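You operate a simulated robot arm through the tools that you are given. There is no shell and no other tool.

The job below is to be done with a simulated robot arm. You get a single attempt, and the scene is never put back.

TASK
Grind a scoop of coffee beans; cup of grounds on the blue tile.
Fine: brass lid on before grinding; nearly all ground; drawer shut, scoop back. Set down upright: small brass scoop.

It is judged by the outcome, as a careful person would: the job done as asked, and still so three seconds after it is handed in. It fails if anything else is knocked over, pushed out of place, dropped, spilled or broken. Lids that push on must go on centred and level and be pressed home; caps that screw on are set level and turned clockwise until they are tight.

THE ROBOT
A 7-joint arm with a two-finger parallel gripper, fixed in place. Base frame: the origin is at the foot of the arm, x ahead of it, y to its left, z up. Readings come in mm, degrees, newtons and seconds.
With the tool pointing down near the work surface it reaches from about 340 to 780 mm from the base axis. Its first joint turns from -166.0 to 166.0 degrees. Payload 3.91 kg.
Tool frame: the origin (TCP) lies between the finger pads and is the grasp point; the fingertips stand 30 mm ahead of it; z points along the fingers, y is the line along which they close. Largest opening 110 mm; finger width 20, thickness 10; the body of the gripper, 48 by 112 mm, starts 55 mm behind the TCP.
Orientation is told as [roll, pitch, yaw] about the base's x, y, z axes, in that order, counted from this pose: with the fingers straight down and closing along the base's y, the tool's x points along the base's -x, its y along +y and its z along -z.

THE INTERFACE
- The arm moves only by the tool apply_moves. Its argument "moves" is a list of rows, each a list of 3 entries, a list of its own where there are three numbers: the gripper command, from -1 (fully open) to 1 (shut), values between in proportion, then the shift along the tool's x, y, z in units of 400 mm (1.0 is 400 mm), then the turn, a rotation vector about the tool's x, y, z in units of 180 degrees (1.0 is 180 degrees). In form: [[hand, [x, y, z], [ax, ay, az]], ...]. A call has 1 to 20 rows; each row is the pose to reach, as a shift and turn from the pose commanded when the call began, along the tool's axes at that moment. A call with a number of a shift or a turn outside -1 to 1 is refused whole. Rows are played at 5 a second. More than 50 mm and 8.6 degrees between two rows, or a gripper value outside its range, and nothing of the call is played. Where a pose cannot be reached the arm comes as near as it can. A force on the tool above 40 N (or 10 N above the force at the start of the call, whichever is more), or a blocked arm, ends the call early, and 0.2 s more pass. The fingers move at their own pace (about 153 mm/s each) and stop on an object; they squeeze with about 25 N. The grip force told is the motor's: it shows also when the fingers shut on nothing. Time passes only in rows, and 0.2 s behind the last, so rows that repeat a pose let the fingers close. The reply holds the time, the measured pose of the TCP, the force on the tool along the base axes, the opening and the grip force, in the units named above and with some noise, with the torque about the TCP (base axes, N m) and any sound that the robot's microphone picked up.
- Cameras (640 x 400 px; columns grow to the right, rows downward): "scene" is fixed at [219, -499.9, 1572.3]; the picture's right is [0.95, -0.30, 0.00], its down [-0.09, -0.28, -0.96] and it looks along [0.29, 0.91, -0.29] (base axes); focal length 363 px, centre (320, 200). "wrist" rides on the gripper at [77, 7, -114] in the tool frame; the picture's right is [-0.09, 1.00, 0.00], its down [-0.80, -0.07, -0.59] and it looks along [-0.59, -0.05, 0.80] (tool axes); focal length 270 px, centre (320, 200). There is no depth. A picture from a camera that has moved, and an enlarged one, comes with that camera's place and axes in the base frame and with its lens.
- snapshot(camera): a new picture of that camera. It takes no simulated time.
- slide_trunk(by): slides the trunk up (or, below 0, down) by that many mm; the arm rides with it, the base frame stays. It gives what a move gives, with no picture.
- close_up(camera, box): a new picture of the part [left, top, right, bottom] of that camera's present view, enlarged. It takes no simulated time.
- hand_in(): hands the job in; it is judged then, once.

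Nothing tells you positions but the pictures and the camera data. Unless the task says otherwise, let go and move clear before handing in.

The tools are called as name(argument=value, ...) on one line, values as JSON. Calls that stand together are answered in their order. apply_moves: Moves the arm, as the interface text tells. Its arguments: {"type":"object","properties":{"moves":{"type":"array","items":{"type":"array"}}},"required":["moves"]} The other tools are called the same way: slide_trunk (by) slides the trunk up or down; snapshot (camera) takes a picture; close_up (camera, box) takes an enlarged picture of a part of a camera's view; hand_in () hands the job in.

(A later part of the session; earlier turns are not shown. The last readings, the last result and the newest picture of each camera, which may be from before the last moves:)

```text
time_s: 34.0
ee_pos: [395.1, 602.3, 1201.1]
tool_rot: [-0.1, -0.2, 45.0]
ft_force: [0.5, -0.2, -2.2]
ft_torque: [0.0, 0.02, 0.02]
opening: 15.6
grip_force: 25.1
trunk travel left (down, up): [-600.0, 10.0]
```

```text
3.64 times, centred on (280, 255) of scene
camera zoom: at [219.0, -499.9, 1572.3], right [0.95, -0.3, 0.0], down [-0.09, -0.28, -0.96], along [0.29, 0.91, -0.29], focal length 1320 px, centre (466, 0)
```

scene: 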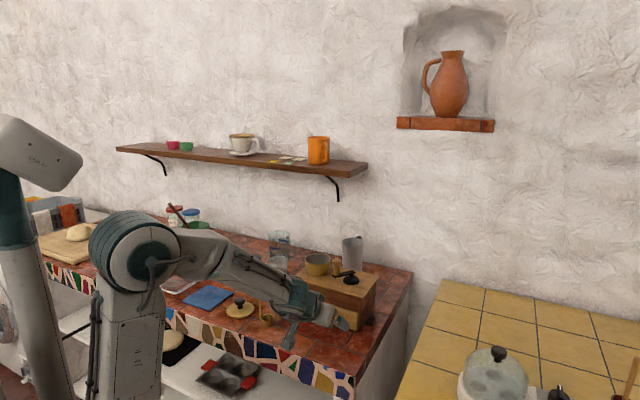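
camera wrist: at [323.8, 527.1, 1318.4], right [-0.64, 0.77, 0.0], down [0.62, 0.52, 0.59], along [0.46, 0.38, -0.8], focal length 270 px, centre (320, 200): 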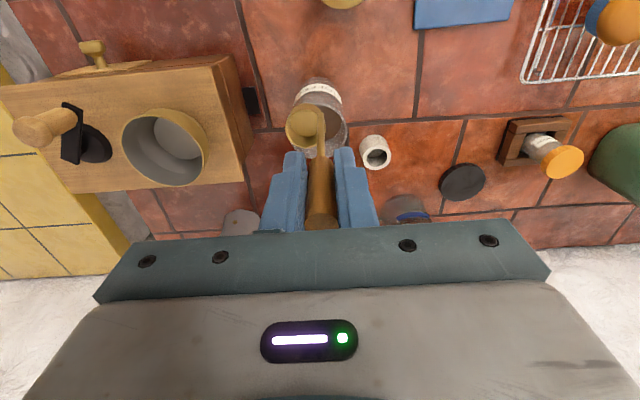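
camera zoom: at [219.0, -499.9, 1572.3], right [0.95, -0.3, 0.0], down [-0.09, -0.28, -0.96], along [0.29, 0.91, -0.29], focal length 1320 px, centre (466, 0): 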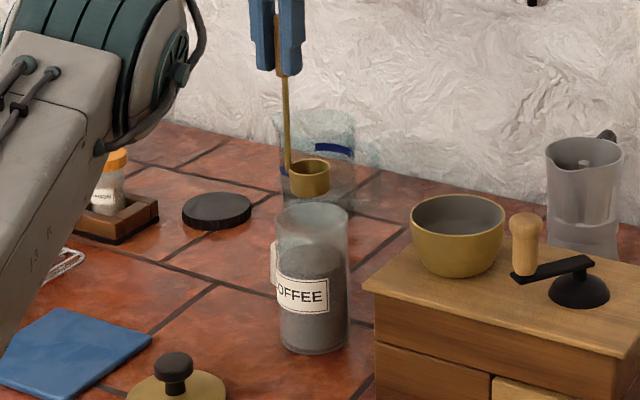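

The cup is centred over the mouth (within about 3 mm), and the bean level looks to be near z≈984. I'll lower it slowly into the jar.

apply_moves(moves=[[1, [0, 0, 0.04], [0, 0, 0]], [1, [0, 0, 0.08], [0, 0, 0]], [1, [0, 0, 0.12], [0, 0, 0]], [1, [0, 0, 0.14], [0, 0, 0]], [1, [0, 0, 0.14], [0, 0, 0]]])

close_up(camera="wrist", box=[240, 50, 420, 210])

close_up(camera="scene", box=[250, 230, 310, 310])

```text
time_s: 35.2
ee_pos: [396.4, 602.7, 1144.7]
tool_rot: [0.0, -0.1, 45.0]
ft_force: [-0.6, 0.6, -1.5]
ft_torque: [0.01, 0.04, -0.02]
opening: 15.7
grip_force: 25.0
trunk travel left (down, up): [-600.0, 10.0]
```

```text
2.50 times, centred on (330, 130) of wrist
camera zoom: at [336.6, 551.4, 1259.3], right [-0.64, 0.77, 0.0], down [0.62, 0.52, 0.6], along [0.46, 0.38, -0.8], focal length 676 px, centre (295, 375)
```

zoom: 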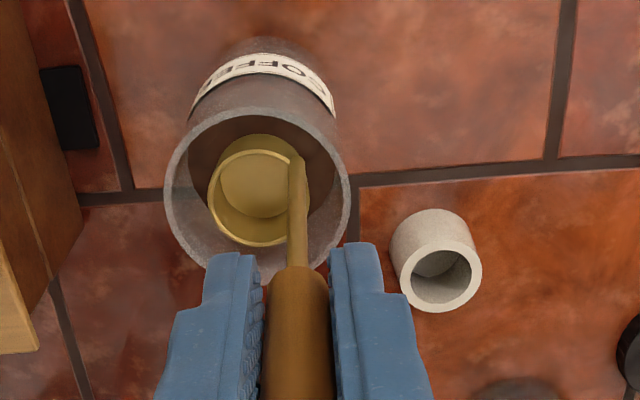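

```text
5.00 times, centred on (280, 270) of scene
camera zoom: at [219.0, -499.9, 1572.3], right [0.95, -0.3, 0.0], down [-0.09, -0.28, -0.96], along [0.29, 0.91, -0.29], focal length 1816 px, centre (520, -150)
```

zoom: 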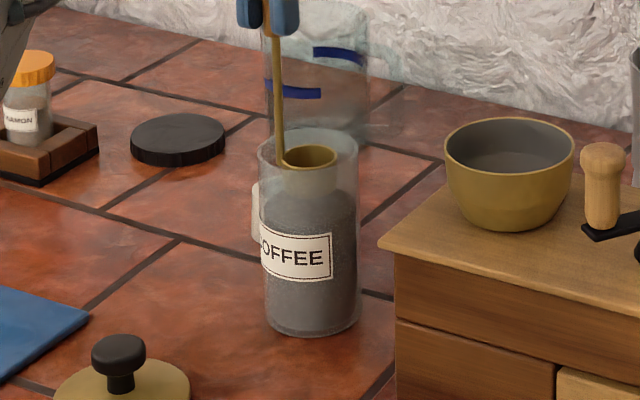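

The cup is inside the jar without contact. I'll continue down into the beans, slowly.

apply_moves(moves=[[1, [0, 0, 0.02], [0, 0, 0]], [1, [0, 0, 0.04], [0, 0, 0]], [1, [0, 0, 0.06], [0, 0, 0]], [1, [0, 0, 0.08], [0, 0, 0]], [1, [0, 0, 0.1], [0, 0, 0]], [1, [0, 0, 0.12], [0, 0, 0]], [1, [0, 0, 0.12], [0, 0, 0]]])

close_up(camera="wrist", box=[240, 50, 420, 210])

close_up(camera="scene", box=[250, 230, 310, 310])

```text
time_s: 36.9
ee_pos: [397.7, 602.1, 1096.9]
tool_rot: [0.0, -0.2, 44.9]
ft_force: [0.3, 0.3, -1.7]
ft_torque: [0.02, 0.02, -0.02]
opening: 15.4
grip_force: 24.6
trunk travel left (down, up): [-600.0, 10.0]
```

```text
2.50 times, centred on (330, 130) of wrist
camera zoom: at [337.0, 551.8, 1211.2], right [-0.64, 0.77, 0.0], down [0.62, 0.52, 0.6], along [0.46, 0.38, -0.8], focal length 676 px, centre (295, 375)
```

zoom: 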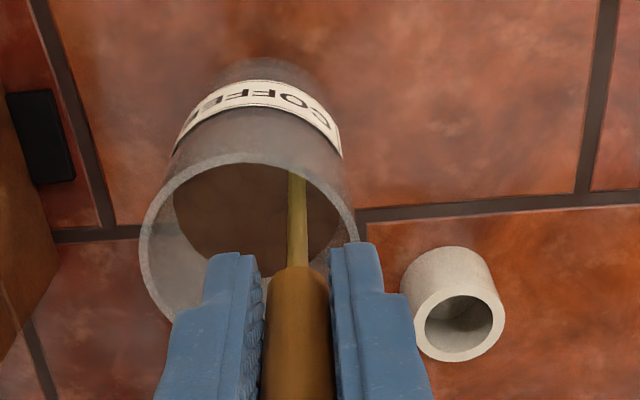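

```text
5.00 times, centred on (280, 270) of scene
camera zoom: at [219.0, -499.9, 1572.3], right [0.95, -0.3, 0.0], down [-0.09, -0.28, -0.96], along [0.29, 0.91, -0.29], focal length 1816 px, centre (520, -150)
```

zoom: 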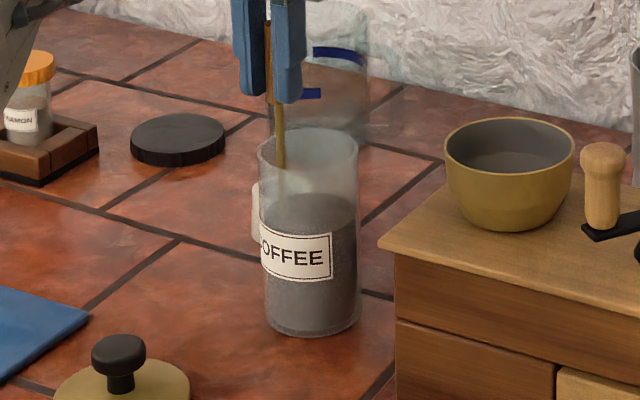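

The cup is fully under the bean surface. I'll dip a few mm more, pause, and lift straight out.

apply_moves(moves=[[1, [0, 0, 0.015], [0, 0, 0]], [1, [0, 0, 0.02], [0, 0, 0]], [1, [0, 0, 0.02], [0, 0, 0]], [1, [0, 0, 0.0], [0, 0, 0]], [1, [0, 0, -0.025], [0, 0, 0]], [1, [0, 0, -0.05], [0, 0, 0]], [1, [0, 0, -0.075], [0, 0, 0]], [1, [0, 0, -0.1], [0, 0, 0]], [1, [0, 0, -0.125], [0, 0, 0]], [1, [0, 0, -0.125], [0, 0, 0]]])

close_up(camera="wrist", box=[240, 50, 420, 210])

close_up(camera="scene", box=[250, 230, 310, 310])

```text
time_s: 39.0
ee_pos: [396.9, 600.2, 1147.2]
tool_rot: [0.0, -0.1, 45.0]
ft_force: [-0.2, 0.6, -2.0]
ft_torque: [-0.02, 0.06, -0.01]
opening: 15.7
grip_force: 24.9
trunk travel left (down, up): [-600.0, 10.0]
```

```text
2.50 times, centred on (330, 130) of wrist
camera zoom: at [336.8, 551.2, 1261.7], right [-0.64, 0.77, 0.0], down [0.62, 0.52, 0.6], along [0.46, 0.38, -0.8], focal length 676 px, centre (295, 375)
```

zoom: 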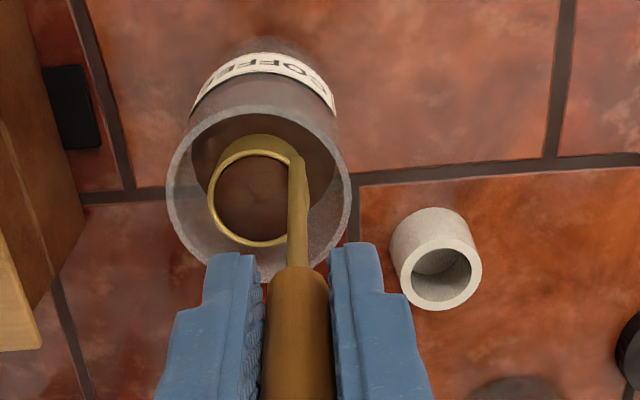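

```text
5.00 times, centred on (280, 270) of scene
camera zoom: at [219.0, -499.9, 1572.3], right [0.95, -0.3, 0.0], down [-0.09, -0.28, -0.96], along [0.29, 0.91, -0.29], focal length 1816 px, centre (520, -150)
```

zoom: 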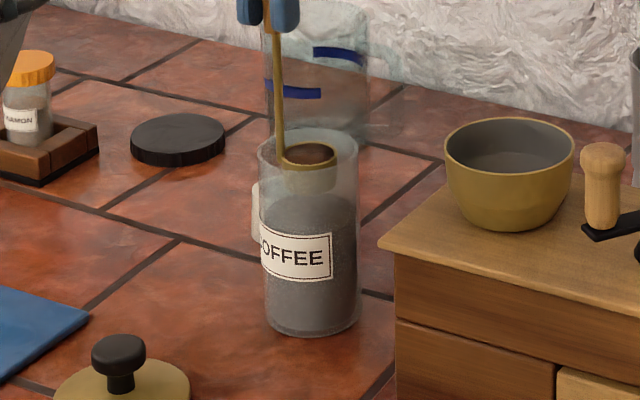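

The scoop came up full of beans. I'll lift it out level, draw back a little, and carry it over toward the brass hopper.

apply_moves(moves=[[1, [0, 0, -0.05], [0, 0, 0]], [1, [0, 0, -0.105], [0, 0, 0]], [1, [0, 0, -0.155], [0, 0, 0]], [1, [0.045, 0, -0.17], [0, 0, 0]], [1, [0.095, 0, -0.19], [0, 0, 0]], [1, [0.1375, 0, -0.2], [0, 0, 0]], [1, [0.1375, -0.06, -0.2], [0, 0, 0]], [1, [0.1375, -0.14, -0.2], [0, 0, 0]], [1, [0.1375, -0.22, -0.2], [0, 0, 0]], [1, [0.1375, -0.3, -0.2], [0, 0, 0]], [1, [0.1375, -0.36, -0.2], [0, 0, 0]], [1, [0.1375, -0.391, -0.2], [0, 0, 0]], [1, [0.1375, -0.391, -0.2], [0, 0, 0]]])

snapshot(camera="wrist")

close_up(camera="wrist", box=[240, 50, 420, 210])

close_up(camera="scene", box=[250, 180, 390, 310])

```text
time_s: 41.9
ee_pos: [468.1, 453.3, 1226.6]
tool_rot: [0.1, -0.1, 45.0]
ft_force: [0.1, 0.0, -1.7]
ft_torque: [-0.01, 0.01, 0.02]
opening: 15.7
grip_force: 25.2
trunk travel left (down, up): [-600.0, 10.0]
```

```text
taken
camera wrist: at [408.4, 401.4, 1340.7], right [-0.64, 0.77, 0.0], down [0.62, 0.52, 0.6], along [0.46, 0.38, -0.8], focal length 270 px, centre (320, 200)
```

wrist: 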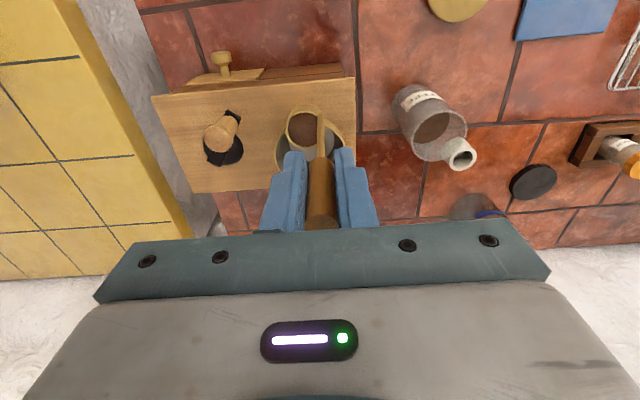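

```text
2.50 times, centred on (330, 130) of wrist
camera zoom: at [408.4, 401.4, 1340.7], right [-0.64, 0.77, 0.0], down [0.62, 0.52, 0.6], along [0.46, 0.38, -0.8], focal length 676 px, centre (295, 375)
```

zoom: 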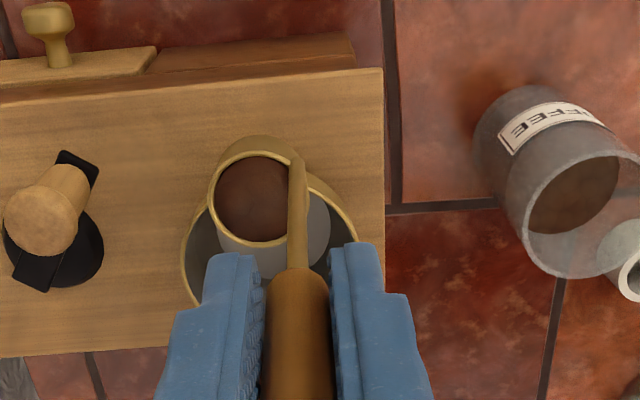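

```text
3.08 times, centred on (320, 245) of scene
camera zoom: at [219.0, -499.9, 1572.3], right [0.95, -0.3, 0.0], down [-0.09, -0.28, -0.96], along [0.29, 0.91, -0.29], focal length 1117 px, centre (320, 62)
```

zoom: 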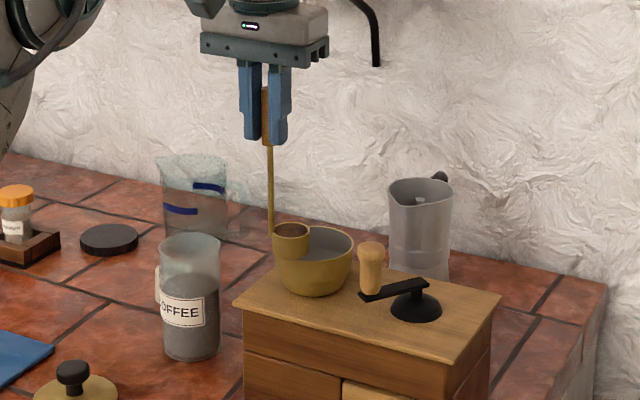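

The cup is full, held level, and just in front of the hopper. I'll tilt it in stages with the pouring lip kept over the hopper's centre.

apply_moves(moves=[[1, [0.0038, -0.002, 0.0045], [0, -0.0444, 0]], [1, [0.0058, -0.004, 0.0133], [0, -0.0889, 0]], [1, [0.0065, -0.005, 0.0308], [0, -0.1333, 0]], [1, [0.0203, -0.005, 0.0533], [0, -0.1778, 0]], [1, [0.0488, -0.005, 0.0788], [0, -0.2222, 0]]])

close_up(camera="wrist", box=[200, 20, 440, 230])

close_up(camera="scene", box=[270, 200, 370, 300])

```text
time_s: 43.0
ee_pos: [455.7, 436.1, 1195.4]
tool_rot: [-0.1, -40.4, 45.0]
ft_force: [0.4, -0.8, -0.5]
ft_torque: [-0.08, 0.11, 0.02]
opening: 15.7
grip_force: 25.6
trunk travel left (down, up): [-600.0, 10.0]
```

```text
1.90 times, centred on (320, 125) of wrist
camera zoom: at [356.2, 346.4, 1233.6], right [-0.66, 0.75, 0.06], down [0.21, 0.11, 0.97], along [0.72, 0.65, -0.23], focal length 515 px, centre (320, 343)
```

zoom: 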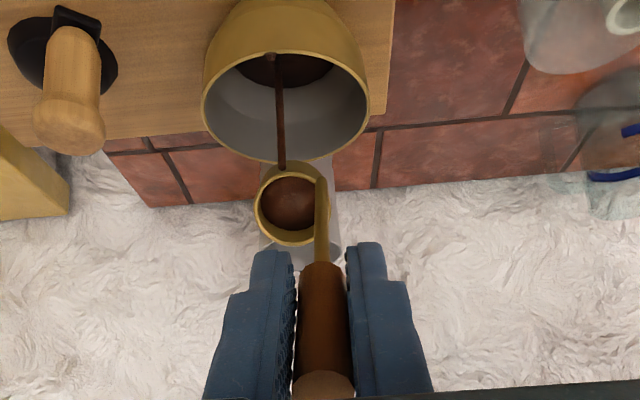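

```text
4.00 times, centred on (320, 250) of scene
camera zoom: at [219.0, -499.9, 1572.3], right [0.95, -0.3, 0.0], down [-0.09, -0.28, -0.96], along [0.29, 0.91, -0.29], focal length 1452 px, centre (320, 0)
```

zoom: 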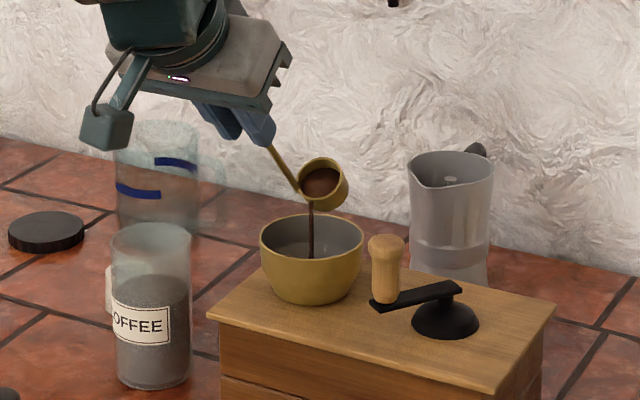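

The beans stream neatly into the middle of the hopper. I'll keep tilting about the lip.

apply_moves(moves=[[1, [0.0444, 0, 0.0023], [0, -0.0444, 0]], [1, [0.0444, 0, 0.0023], [0, -0.0444, 0]], [1, [0.088, 0, 0.0107], [0, -0.0889, 0]], [1, [0.088, 0, 0.0107], [0, -0.0889, 0]], [1, [0.1304, 0, 0.0247], [0, -0.1333, 0]], [1, [0.1304, 0, 0.0247], [0, -0.1333, 0]], [1, [0.1709, 0, 0.0446], [0, -0.1778, 0]], [1, [0.1709, 0, 0.0446], [0, -0.1778, 0]], [1, [0.2083, 0, 0.0693], [0, -0.2222, 0]], [1, [0.2083, 0, 0.0693], [0, -0.2222, 0]], [1, [0.242, 0, 0.099], [0, -0.2667, 0]], [1, [0.242, 0, 0.099], [0, -0.2667, 0]]])

close_up(camera="wrist", box=[200, 20, 440, 230])

close_up(camera="scene", box=[270, 200, 370, 300])

snapshot(camera="scene")

```text
time_s: 45.6
ee_pos: [421.1, 403.3, 1103.8]
tool_rot: [-0.6, -88.2, 45.5]
ft_force: [0.2, -1.1, -0.8]
ft_torque: [-0.11, 0.1, 0.0]
opening: 15.5
grip_force: 25.3
trunk travel left (down, up): [-600.0, 10.0]
```

```text
1.90 times, centred on (320, 125) of wrist
camera zoom: at [332.6, 324.3, 1030.2], right [-0.7, 0.71, 0.09], down [-0.35, -0.45, 0.82], along [0.62, 0.54, 0.57], focal length 515 px, centre (320, 343)
```

zoom: 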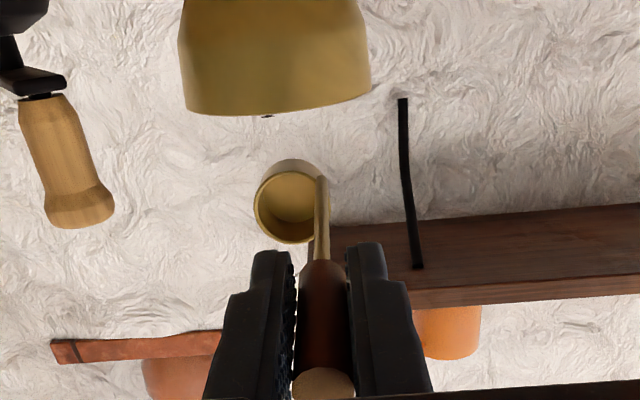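

```text
4.00 times, centred on (320, 250) of scene
camera zoom: at [219.0, -499.9, 1572.3], right [0.95, -0.3, 0.0], down [-0.09, -0.28, -0.96], along [0.29, 0.91, -0.29], focal length 1452 px, centre (320, 0)
```

zoom: 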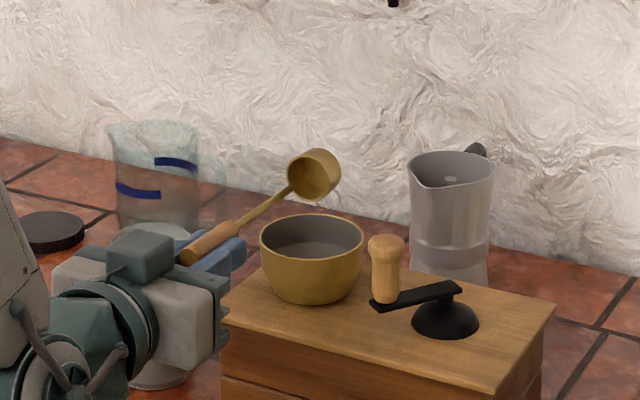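

```text
taken
```

scene: 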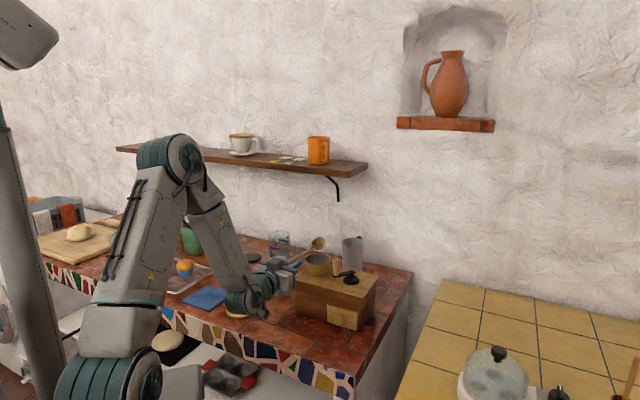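

The scoop is empty and nothing went outside the hopper. I'll reverse the tilt and bring it upright again.

apply_moves(moves=[[1, [-0.0447, 0, 0.0052], [0, 0.0444, 0]], [1, [-0.0881, 0, 0.0164], [0, 0.0889, 0]], [1, [-0.13, 0, 0.0332], [0, 0.1333, 0]], [1, [-0.1688, 0, 0.0554], [0, 0.1778, 0]], [1, [-0.2042, 0, 0.0822], [0, 0.2222, 0]], [1, [-0.2356, 0, 0.1136], [0, 0.2667, 0]], [1, [-0.2618, 0, 0.1325], [0, 0.3111, 0]], [1, [-0.284, 0, 0.1442], [0, 0.3556, 0]], [1, [-0.3015, 0, 0.1436], [0, 0.4, 0]], [1, [-0.3114, 0, 0.1432], [0, 0.4444, 0]], [1, [-0.3164, 0, 0.143], [0, 0.4889, 0]], [1, [-0.3164, 0, 0.143], [0, 0.4889, 0]]])

snapshot(camera="wrist")

close_up(camera="scene", box=[270, 200, 370, 300])

```text
time_s: 48.2
ee_pos: [464.2, 445.6, 1228.6]
tool_rot: [0.0, 0.0, 44.9]
ft_force: [0.6, 0.5, -2.0]
ft_torque: [-0.03, 0.02, 0.02]
opening: 15.3
grip_force: 25.2
trunk travel left (down, up): [-600.0, 10.0]
```

```text
taken
camera wrist: at [404.6, 395.5, 1342.3], right [-0.64, 0.77, 0.0], down [0.62, 0.52, 0.6], along [0.46, 0.38, -0.8], focal length 270 px, centre (320, 200)
```

wrist: 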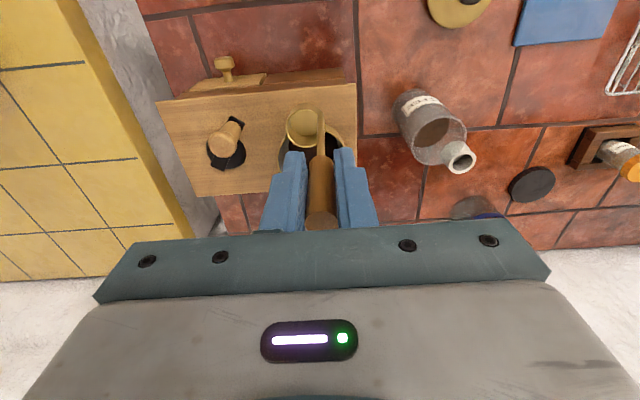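

```text
4.00 times, centred on (320, 250) of scene
camera zoom: at [219.0, -499.9, 1572.3], right [0.95, -0.3, 0.0], down [-0.09, -0.28, -0.96], along [0.29, 0.91, -0.29], focal length 1452 px, centre (320, 0)
```

zoom: 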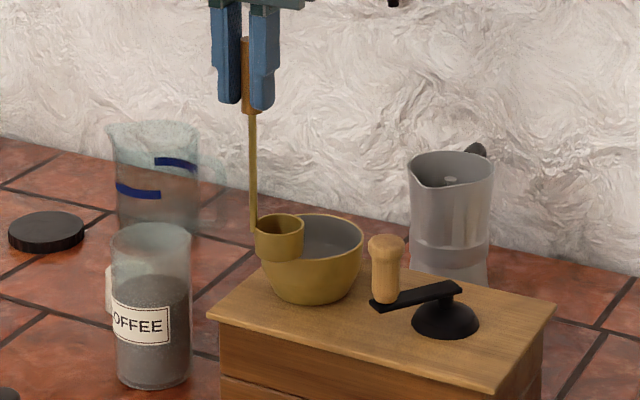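

The empty scoop is upright. I'll carry it back to its original spot and lower it.

apply_moves(moves=[[1, [0.085, 0.0743, 0], [0, 0, 0]], [1, [0.17, 0.1487, 0], [0, 0, 0]], [1, [0.2545, 0.223, 0], [0, 0, 0]], [1, [0.2545, 0.223, 0.1], [0, 0, 0]], [1, [0.2545, 0.223, 0.2], [0, 0, 0]], [1, [0.2545, 0.223, 0.3], [0, 0, 0]], [1, [0.2545, 0.223, 0.38], [0, 0, 0]], [1, [0.2545, 0.223, 0.42], [0, 0, 0]], [1, [0.2545, 0.223, 0.42], [0, 0, 0]]])

close_up(camera="scene", box=[220, 240, 320, 340])

close_up(camera="wrist", box=[240, 50, 420, 210])

```text
time_s: 50.2
ee_pos: [329.2, 437.0, 1059.5]
tool_rot: [0.0, -0.1, 45.0]
ft_force: [-0.3, -0.2, -1.5]
ft_torque: [0.01, 0.01, 0.04]
opening: 15.4
grip_force: 24.7
trunk travel left (down, up): [-600.0, 10.0]
```

```text
4.00 times, centred on (270, 290) of scene
camera zoom: at [219.0, -499.9, 1572.3], right [0.95, -0.3, 0.0], down [-0.09, -0.28, -0.96], along [0.29, 0.91, -0.29], focal length 1452 px, centre (520, -160)
```

zoom: 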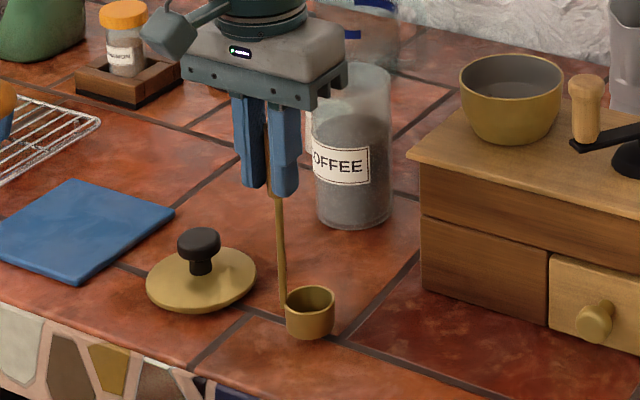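

```text
2.50 times, centred on (330, 130) of wrist
camera zoom: at [269.2, 387.1, 1173.5], right [-0.64, 0.77, 0.0], down [0.62, 0.52, 0.6], along [0.46, 0.38, -0.8], focal length 676 px, centre (295, 375)
```

zoom: 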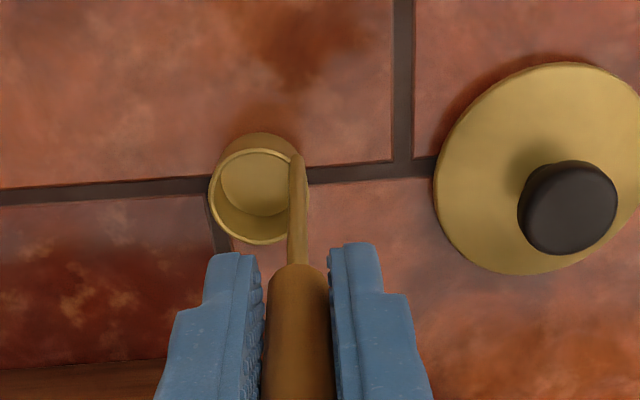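

Now the last ~10 mm down, slowly, watching for contact force.

apply_moves(moves=[[1, [0, 0, 0.01], [0, 0, 0]], [1, [0, 0, 0.018], [0, 0, 0]], [1, [0, 0, 0.022], [0, 0, 0]], [1, [0, 0, 0.024], [0, 0, 0]], [1, [0, 0, 0.026], [0, 0, 0]]])

```text
time_s: 51.5
ee_pos: [329.4, 438.4, 1049.9]
tool_rot: [0.0, -0.4, 45.0]
ft_force: [-0.8, 0.4, 16.9]
ft_torque: [0.05, -0.19, 0.01]
opening: 16.1
grip_force: 24.9
trunk travel left (down, up): [-600.0, 10.0]
```

Contact made. I'll ease off slightly, open a bit, check the scoop stands, then rise clear.

apply_moves(moves=[[1, [0, 0, -0.0015], [0, 0, 0]], [0.6, [0, 0, -0.0015], [0, 0, 0]], [0.4, [0, 0, -0.0015], [0, 0, 0]], [0.3, [0, 0, -0.0015], [0, 0, 0]], [0.3, [0, 0, -0.0015], [0, 0, 0]]])

close_up(camera="scene", box=[220, 240, 320, 340])

close_up(camera="wrist", box=[240, 50, 420, 210])

```text
time_s: 52.6
ee_pos: [329.3, 438.9, 1048.6]
tool_rot: [-0.1, -0.1, 44.9]
ft_force: [-0.5, -0.6, -0.4]
ft_torque: [0.0, -0.01, 0.01]
opening: 38.5
grip_force: 0.0
trunk travel left (down, up): [-600.0, 10.0]
```

```text
4.00 times, centred on (270, 290) of scene
camera zoom: at [219.0, -499.9, 1572.3], right [0.95, -0.3, 0.0], down [-0.09, -0.28, -0.96], along [0.29, 0.91, -0.29], focal length 1452 px, centre (520, -160)
```

zoom: 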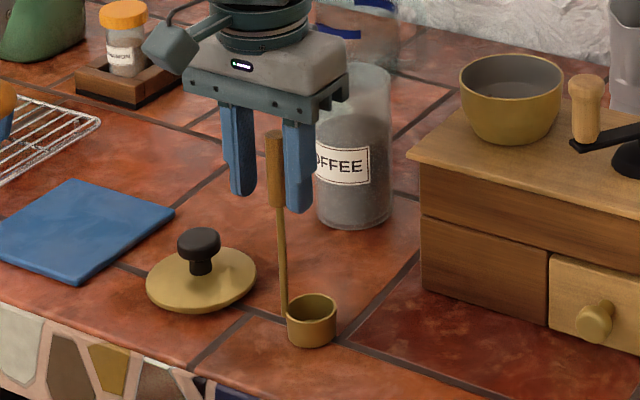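

```text
2.50 times, centred on (330, 130) of wrist
camera zoom: at [269.8, 387.0, 1163.7], right [-0.64, 0.77, 0.0], down [0.62, 0.52, 0.6], along [0.46, 0.38, -0.8], focal length 676 px, centre (295, 375)
```

zoom: 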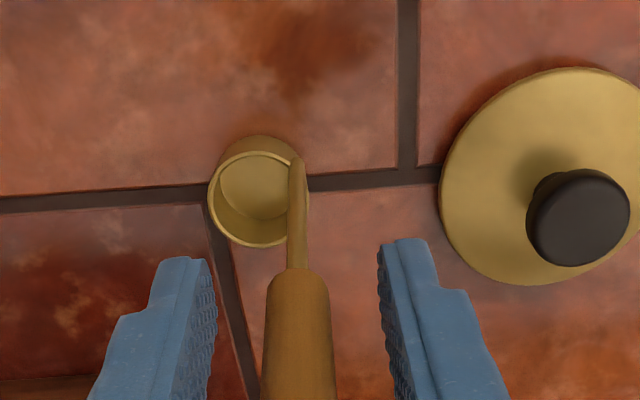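

The scoop stands upright in its place. I'll rise straight up and move above the brass lid.

apply_moves(moves=[[0.3, [0, 0, -0.08], [0, 0, 0]], [0.3, [0, 0, -0.18], [0, 0, 0]], [0.3, [0, 0, -0.28], [0, 0, 0]], [0, [0, 0, -0.38], [0, 0, 0]], [0, [-0.02, 0.09, -0.38], [0, 0, 0]], [0, [-0.04, 0.18, -0.38], [0, 0, 0]], [0, [-0.06, 0.25, -0.38], [0, 0, 0]], [0, [-0.06, 0.25, -0.38], [0, 0, 0]]])

snapshot(camera="wrist")

close_up(camera="wrist", box=[220, 0, 420, 160])

close_up(camera="scene", box=[210, 270, 290, 340])

```text
time_s: 54.5
ee_pos: [275.5, 524.2, 1201.6]
tool_rot: [0.0, -0.1, 45.0]
ft_force: [-0.3, 1.0, 0.4]
ft_torque: [0.02, 0.0, 0.01]
opening: 54.9
grip_force: 0.1
trunk travel left (down, up): [-600.0, 10.0]
```

```text
taken
camera wrist: at [215.7, 473.7, 1315.2], right [-0.64, 0.77, 0.0], down [0.62, 0.52, 0.6], along [0.46, 0.38, -0.8], focal length 270 px, centre (320, 200)
```

wrist: 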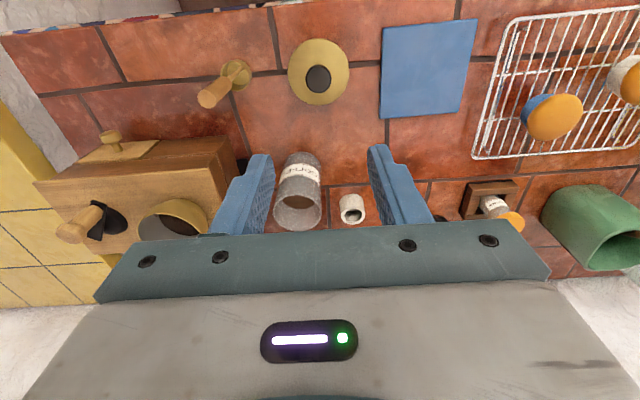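

```text
2.50 times, centred on (320, 80) of wrist
camera zoom: at [215.7, 473.7, 1315.2], right [-0.64, 0.77, 0.0], down [0.62, 0.52, 0.6], along [0.46, 0.38, -0.8], focal length 676 px, centre (320, 500)
```

zoom: 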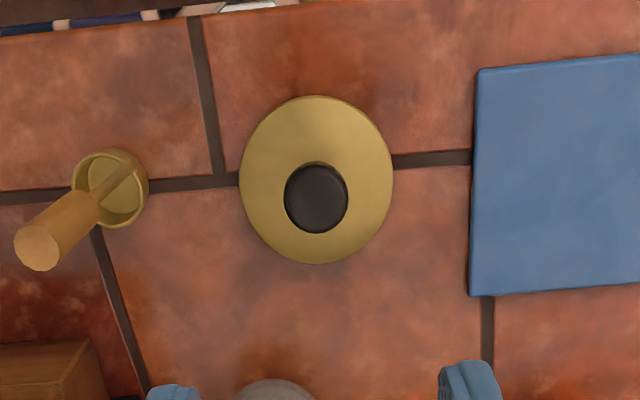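

```text
5.71 times, centred on (250, 305) of scene
camera zoom: at [219.0, -499.9, 1572.3], right [0.95, -0.3, 0.0], down [-0.09, -0.28, -0.96], along [0.29, 0.91, -0.29], focal length 2075 px, centre (720, -400)
```

zoom: 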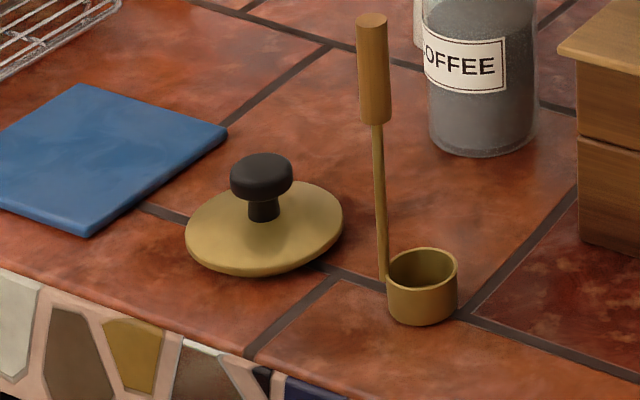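

The lid's centre is near (277.7, 522.5) with its knob top at z≈946 and about 32 mm wide. I'll descend over the knob with the fingers open to 55 mm.

apply_moves(moves=[[0, [-0.0009, -0.0069, 0.11], [0, 0, 0]], [0, [-0.0009, -0.0069, 0.22], [0, 0, 0]], [0, [-0.0009, -0.0069, 0.33], [0, 0, 0]], [0, [-0.0009, -0.0069, 0.44], [0, 0, 0]], [0, [-0.0009, -0.0069, 0.5], [0, 0, 0]], [0, [-0.0009, -0.0069, 0.5], [0, 0, 0]]])

close_up(camera="wrist", box=[200, 60, 440, 240])

close_up(camera="scene", box=[190, 240, 310, 340])

```text
time_s: 55.9
ee_pos: [278.3, 524.4, 1001.7]
tool_rot: [0.0, -0.2, 45.0]
ft_force: [-1.1, 0.3, -1.3]
ft_torque: [0.01, 0.02, 0.02]
opening: 54.8
grip_force: 0.0
trunk travel left (down, up): [-600.0, 10.0]
```

```text
2.22 times, centred on (320, 150) of wrist
camera zoom: at [217.6, 473.0, 1115.1], right [-0.64, 0.77, 0.0], down [0.61, 0.52, 0.6], along [0.46, 0.38, -0.8], focal length 601 px, centre (320, 311)
```

zoom: 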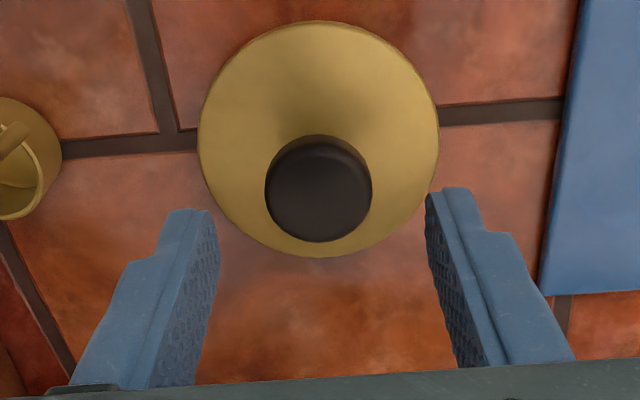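

```text
4.00 times, centred on (250, 290) of scene
camera zoom: at [219.0, -499.9, 1572.3], right [0.95, -0.3, 0.0], down [-0.09, -0.28, -0.96], along [0.29, 0.91, -0.29], focal length 1452 px, centre (600, -160)
```

zoom: 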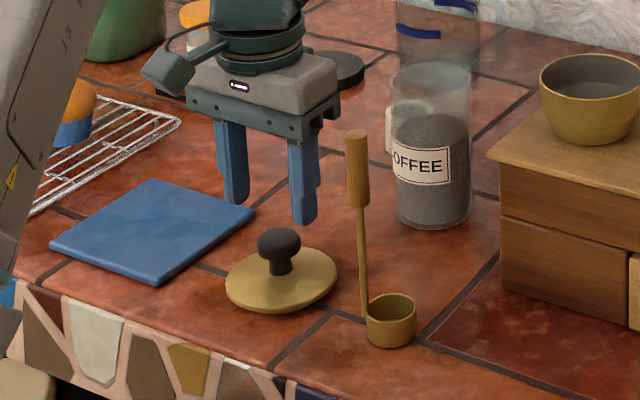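

Centred to within a millimetre. Going down the last 48 mm and closing on the knob.

apply_moves(moves=[[0, [0, 0, 0.05], [0, 0, 0]], [0, [0, 0, 0.09], [0, 0, 0]], [0, [0, 0, 0.119], [0, 0, 0]], [0, [0, 0, 0.119], [0, 0, 0]]])

close_up(camera="scene", box=[190, 240, 310, 340])

close_up(camera="wrist", box=[200, 60, 440, 240])

```text
time_s: 56.9
ee_pos: [278.4, 523.4, 953.4]
tool_rot: [0.0, -0.3, 45.0]
ft_force: [-0.5, 0.8, 0.8]
ft_torque: [-0.01, 0.02, 0.03]
opening: 54.9
grip_force: 0.0
trunk travel left (down, up): [-600.0, 10.0]
```

```text
4.00 times, centred on (250, 290) of scene
camera zoom: at [219.0, -499.9, 1572.3], right [0.95, -0.3, 0.0], down [-0.09, -0.28, -0.96], along [0.29, 0.91, -0.29], focal length 1452 px, centre (600, -160)
```

zoom: 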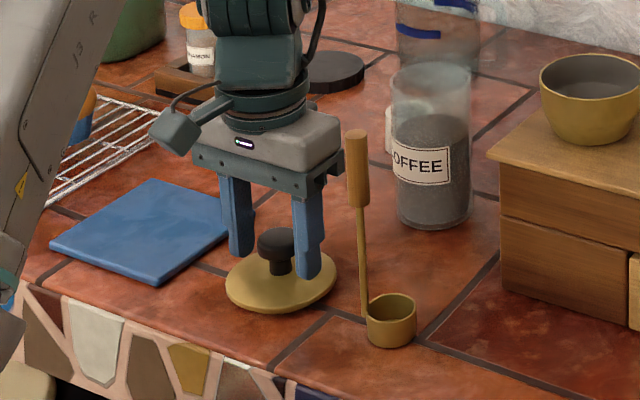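

```text
2.22 times, centred on (320, 150) of wrist
camera zoom: at [218.0, 472.7, 1068.2], right [-0.64, 0.77, 0.0], down [0.62, 0.52, 0.6], along [0.46, 0.38, -0.8], focal length 601 px, centre (320, 311)
```

zoom: 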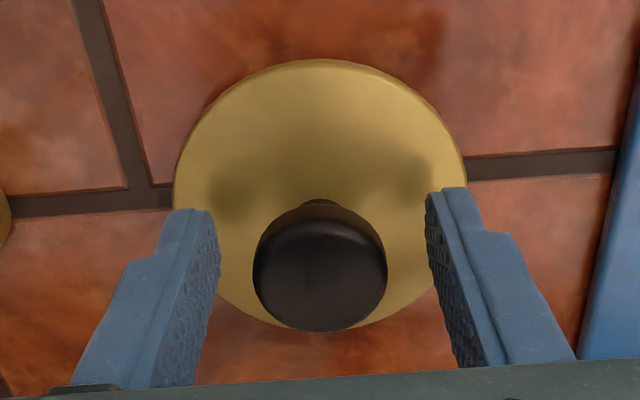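

apply_moves(moves=[[1, [0, 0, 0], [0, 0, 0]], [1, [0, 0, 0], [0, 0, 0]], [1, [0, 0, 0], [0, 0, 0]], [1, [0, 0, -0.02], [0, 0, 0]], [1, [0, 0, -0.08], [0, 0, 0]], [1, [0, 0, -0.15], [0, 0, 0]], [1, [0, 0, -0.15], [0, 0, 0]]])

close_up(camera="scene", box=[190, 220, 310, 340])

close_up(camera="wrist", box=[200, 60, 440, 240])

```text
time_s: 58.5
ee_pos: [279.4, 523.3, 1014.9]
tool_rot: [0.0, -0.1, 44.9]
ft_force: [0.2, 0.2, -0.1]
ft_torque: [0.0, 0.03, 0.0]
opening: 32.1
grip_force: 25.8
trunk travel left (down, up): [-600.0, 10.0]
```

```text
3.33 times, centred on (250, 280) of scene
camera zoom: at [219.0, -499.9, 1572.3], right [0.95, -0.3, 0.0], down [-0.09, -0.28, -0.96], along [0.29, 0.91, -0.29], focal length 1210 px, centre (553, -67)
```

zoom: 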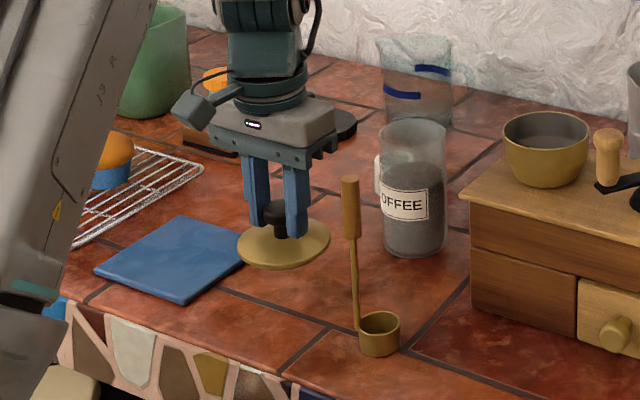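

```text
2.22 times, centred on (320, 150) of wrist
camera zoom: at [218.7, 473.0, 1128.6], right [-0.64, 0.77, 0.0], down [0.62, 0.52, 0.6], along [0.46, 0.38, -0.8], focal length 601 px, centre (320, 311)
```

zoom: 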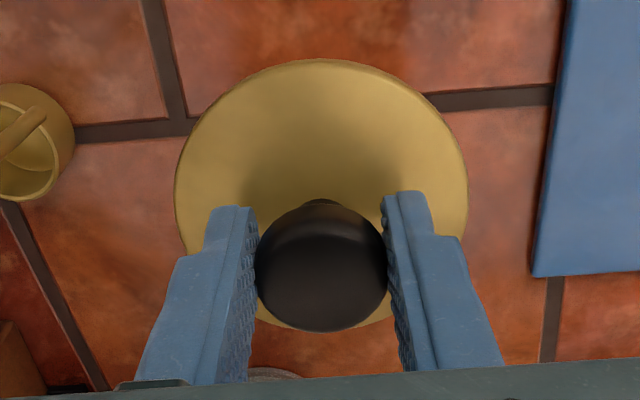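

The lid is held level. I'll lift it well clear and move beside the hopper so I can re-measure the hopper's centre before placing.

apply_moves(moves=[[1, [0, 0, -0.11], [0, 0, 0]], [1, [0, 0, -0.22], [0, 0, 0]], [1, [0, 0, -0.33], [0, 0, 0]], [1, [0, 0, -0.4125], [0, 0, 0]], [1, [-0.0859, -0.0578, -0.4125], [0, 0, 0]], [1, [-0.1718, -0.1157, -0.4125], [0, 0, 0]], [1, [-0.2576, -0.1735, -0.4125], [0, 0, 0]], [1, [-0.3435, -0.2313, -0.4125], [0, 0, 0]], [1, [-0.3435, -0.2313, -0.4125], [0, 0, 0]]])

snapshot(camera="wrist")

close_up(camera="wrist", box=[90, 30, 330, 220])

close_up(camera="scene", box=[240, 180, 390, 310])

```text
time_s: 60.5
ee_pos: [439.5, 555.2, 1178.6]
tool_rot: [0.0, -0.2, 45.0]
ft_force: [-0.2, 0.1, -1.1]
ft_torque: [0.0, -0.01, 0.03]
opening: 32.3
grip_force: 24.8
trunk travel left (down, up): [-600.0, 10.0]
```

```text
taken
camera wrist: at [379.2, 504.1, 1293.0], right [-0.64, 0.77, 0.0], down [0.61, 0.52, 0.6], along [0.46, 0.38, -0.8], focal length 270 px, centre (320, 200)
```

wrist: 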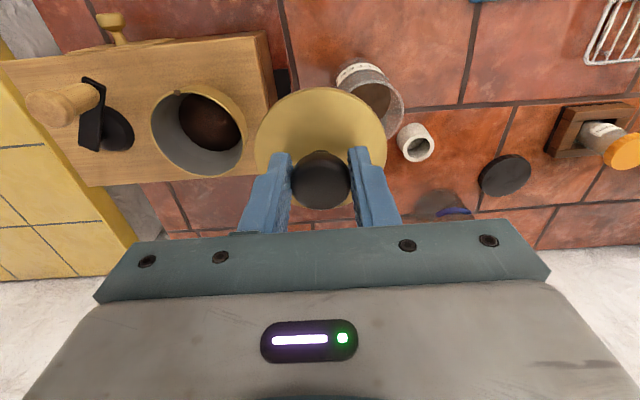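

```text
2.11 times, centred on (210, 125) of wrist
camera zoom: at [379.2, 504.1, 1293.0], right [-0.64, 0.77, 0.0], down [0.61, 0.52, 0.6], along [0.46, 0.38, -0.8], focal length 569 px, centre (552, 358)
```

zoom: 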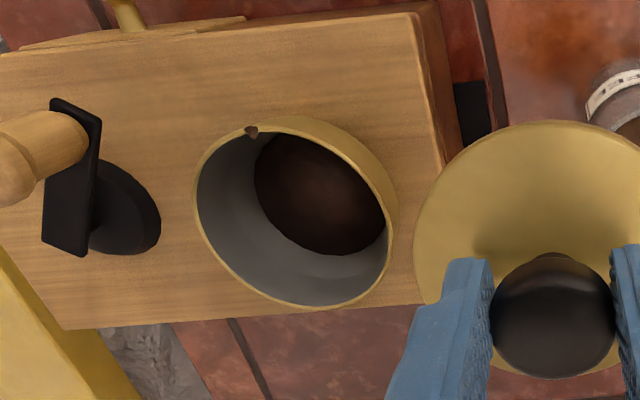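

```text
3.08 times, centred on (315, 245) of scene
camera zoom: at [219.0, -499.9, 1572.3], right [0.95, -0.3, 0.0], down [-0.09, -0.28, -0.96], along [0.29, 0.91, -0.29], focal length 1117 px, centre (335, 62)
```

zoom: 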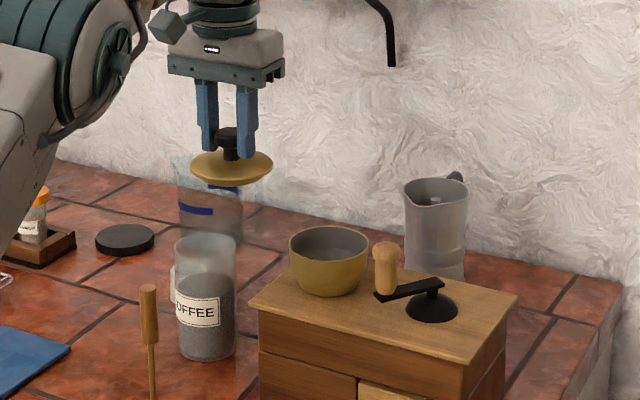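

I see the beans in the hopper, plus a small brown spot on the front of its rim. I'll zoom in on that before placing the lid.

close_up(camera="wrist", box=[150, 70, 260, 180])

close_up(camera="wrist", box=[175, 75, 225, 110])

close_up(camera="scene", box=[300, 240, 350, 290])

```text
3.64 times, centred on (205, 125) of wrist
camera zoom: at [379.2, 504.1, 1293.0], right [-0.64, 0.77, 0.0], down [0.61, 0.52, 0.6], along [0.46, 0.38, -0.8], focal length 983 px, centre (738, 473)
```

zoom: 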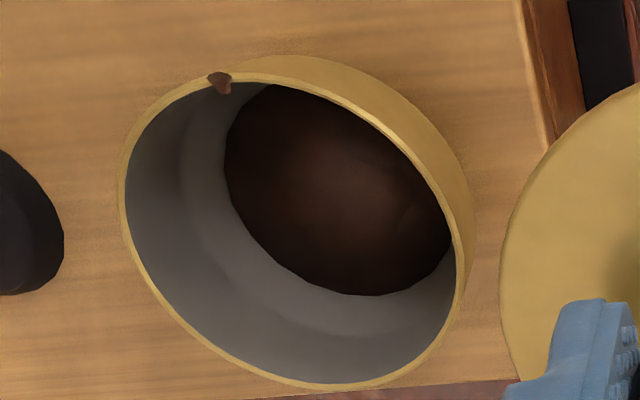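

```text
11.43 times, centred on (200, 92) of wrist
camera zoom: at [379.2, 504.1, 1293.0], right [-0.64, 0.77, 0.0], down [0.61, 0.52, 0.6], along [0.46, 0.38, -0.8], focal length 3089 px, centre (1691, 1429)
```

zoom: 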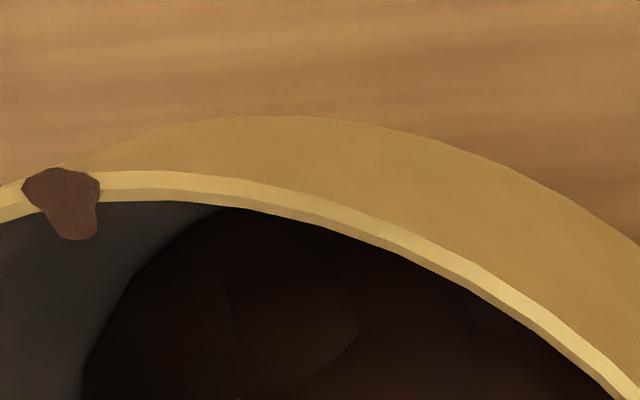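

```text
8.00 times, centred on (325, 265) of scene
camera zoom: at [219.0, -499.9, 1572.3], right [0.95, -0.3, 0.0], down [-0.09, -0.28, -0.96], along [0.29, 0.91, -0.29], focal length 2905 px, centre (280, -320)
```

zoom: 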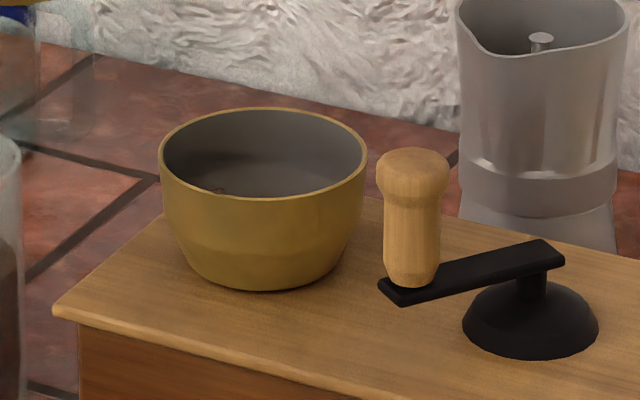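

close_up(camera="scene", box=[275, 200, 315, 240])

close_up(camera="scene", box=[305, 245, 345, 285])

```text
10.00 times, centred on (295, 220) of scene
camera zoom: at [219.0, -499.9, 1572.3], right [0.95, -0.3, 0.0], down [-0.09, -0.28, -0.96], along [0.29, 0.91, -0.29], focal length 3631 px, centre (570, 0)
```

zoom: 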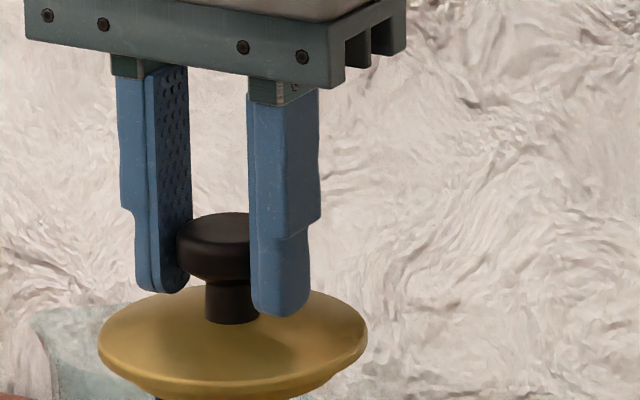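

```text
10.00 times, centred on (325, 265) of scene
camera zoom: at [219.0, -499.9, 1572.3], right [0.95, -0.3, 0.0], down [-0.09, -0.28, -0.96], along [0.29, 0.91, -0.29], focal length 3631 px, centre (270, -450)
```

zoom: 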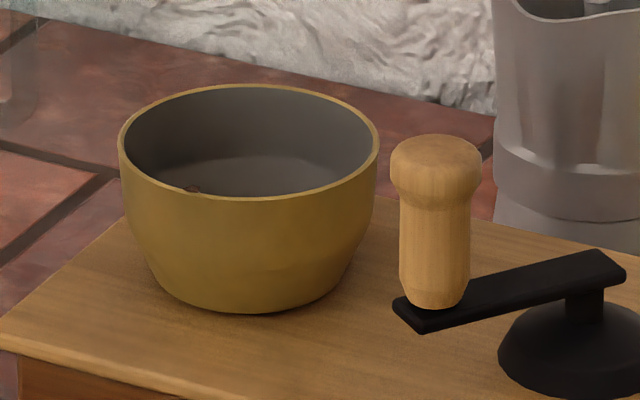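

There's a single bean perched on the front of the hopper rim. I'll approach from the front with the lid held just above rim height so that its leading edge nudges the bean inward as I slide over.

apply_moves(moves=[[1, [0.057, -0.0686, 0.01], [0, 0, 0]], [1, [0.114, -0.1373, 0.03], [0, 0, 0]], [1, [0.171, -0.2059, 0.07], [0, 0, 0]], [1, [0.228, -0.2745, 0.12], [0, 0, 0]], [1, [0.228, -0.2745, 0.12], [0, 0, 0]]])

snapshot(camera="wrist")

close_up(camera="scene", box=[280, 220, 350, 290])

```text
time_s: 61.6
ee_pos: [453.8, 412.4, 1132.3]
tool_rot: [0.0, -0.2, 45.2]
ft_force: [0.3, -0.5, -1.0]
ft_torque: [-0.06, 0.01, -0.02]
opening: 32.0
grip_force: 25.0
trunk travel left (down, up): [-600.0, 10.0]
```

```text
taken
camera wrist: at [394.0, 361.9, 1246.2], right [-0.64, 0.77, 0.0], down [0.61, 0.52, 0.6], along [0.46, 0.38, -0.8], focal length 270 px, centre (320, 200)
```

wrist: 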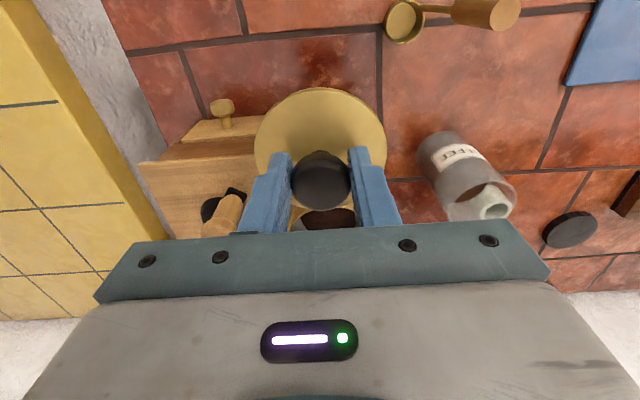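

```text
5.71 times, centred on (315, 255) of scene
camera zoom: at [219.0, -499.9, 1572.3], right [0.95, -0.3, 0.0], down [-0.09, -0.28, -0.96], along [0.29, 0.91, -0.29], focal length 2075 px, centre (349, -114)
```

zoom: 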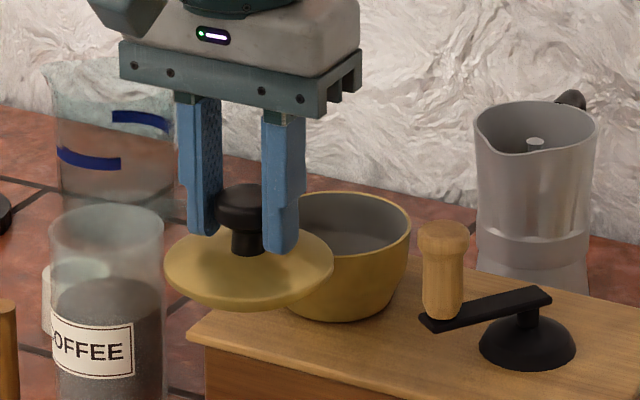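

apply_moves(moves=[[1, [-0.01, 0.003, 0.012], [0, 0, 0]], [1, [-0.02, 0.003, 0.024], [0, 0, 0]], [1, [-0.025, 0.003, 0.024], [0, 0, 0]], [1, [-0.03, 0.003, 0.024], [0, 0, 0]], [1, [-0.035, 0.003, 0.024], [0, 0, 0]], [1, [-0.04, 0.003, 0.024], [0, 0, 0]]])

close_up(camera="scene", box=[285, 230, 345, 290])

```text
time_s: 63.0
ee_pos: [465.4, 425.4, 1122.7]
tool_rot: [0.0, -0.2, 44.9]
ft_force: [-0.4, 0.6, -0.7]
ft_torque: [0.0, 0.01, -0.01]
opening: 32.2
grip_force: 24.9
trunk travel left (down, up): [-600.0, 10.0]
```

```text
6.67 times, centred on (315, 260) of scene
camera zoom: at [219.0, -499.9, 1572.3], right [0.95, -0.3, 0.0], down [-0.09, -0.28, -0.96], along [0.29, 0.91, -0.29], focal length 2421 px, centre (353, -200)
```

zoom: 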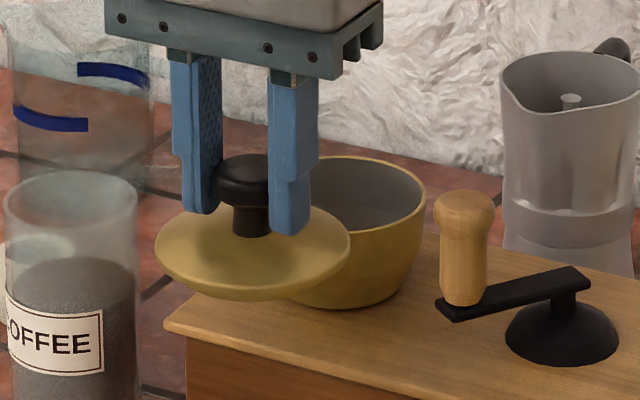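

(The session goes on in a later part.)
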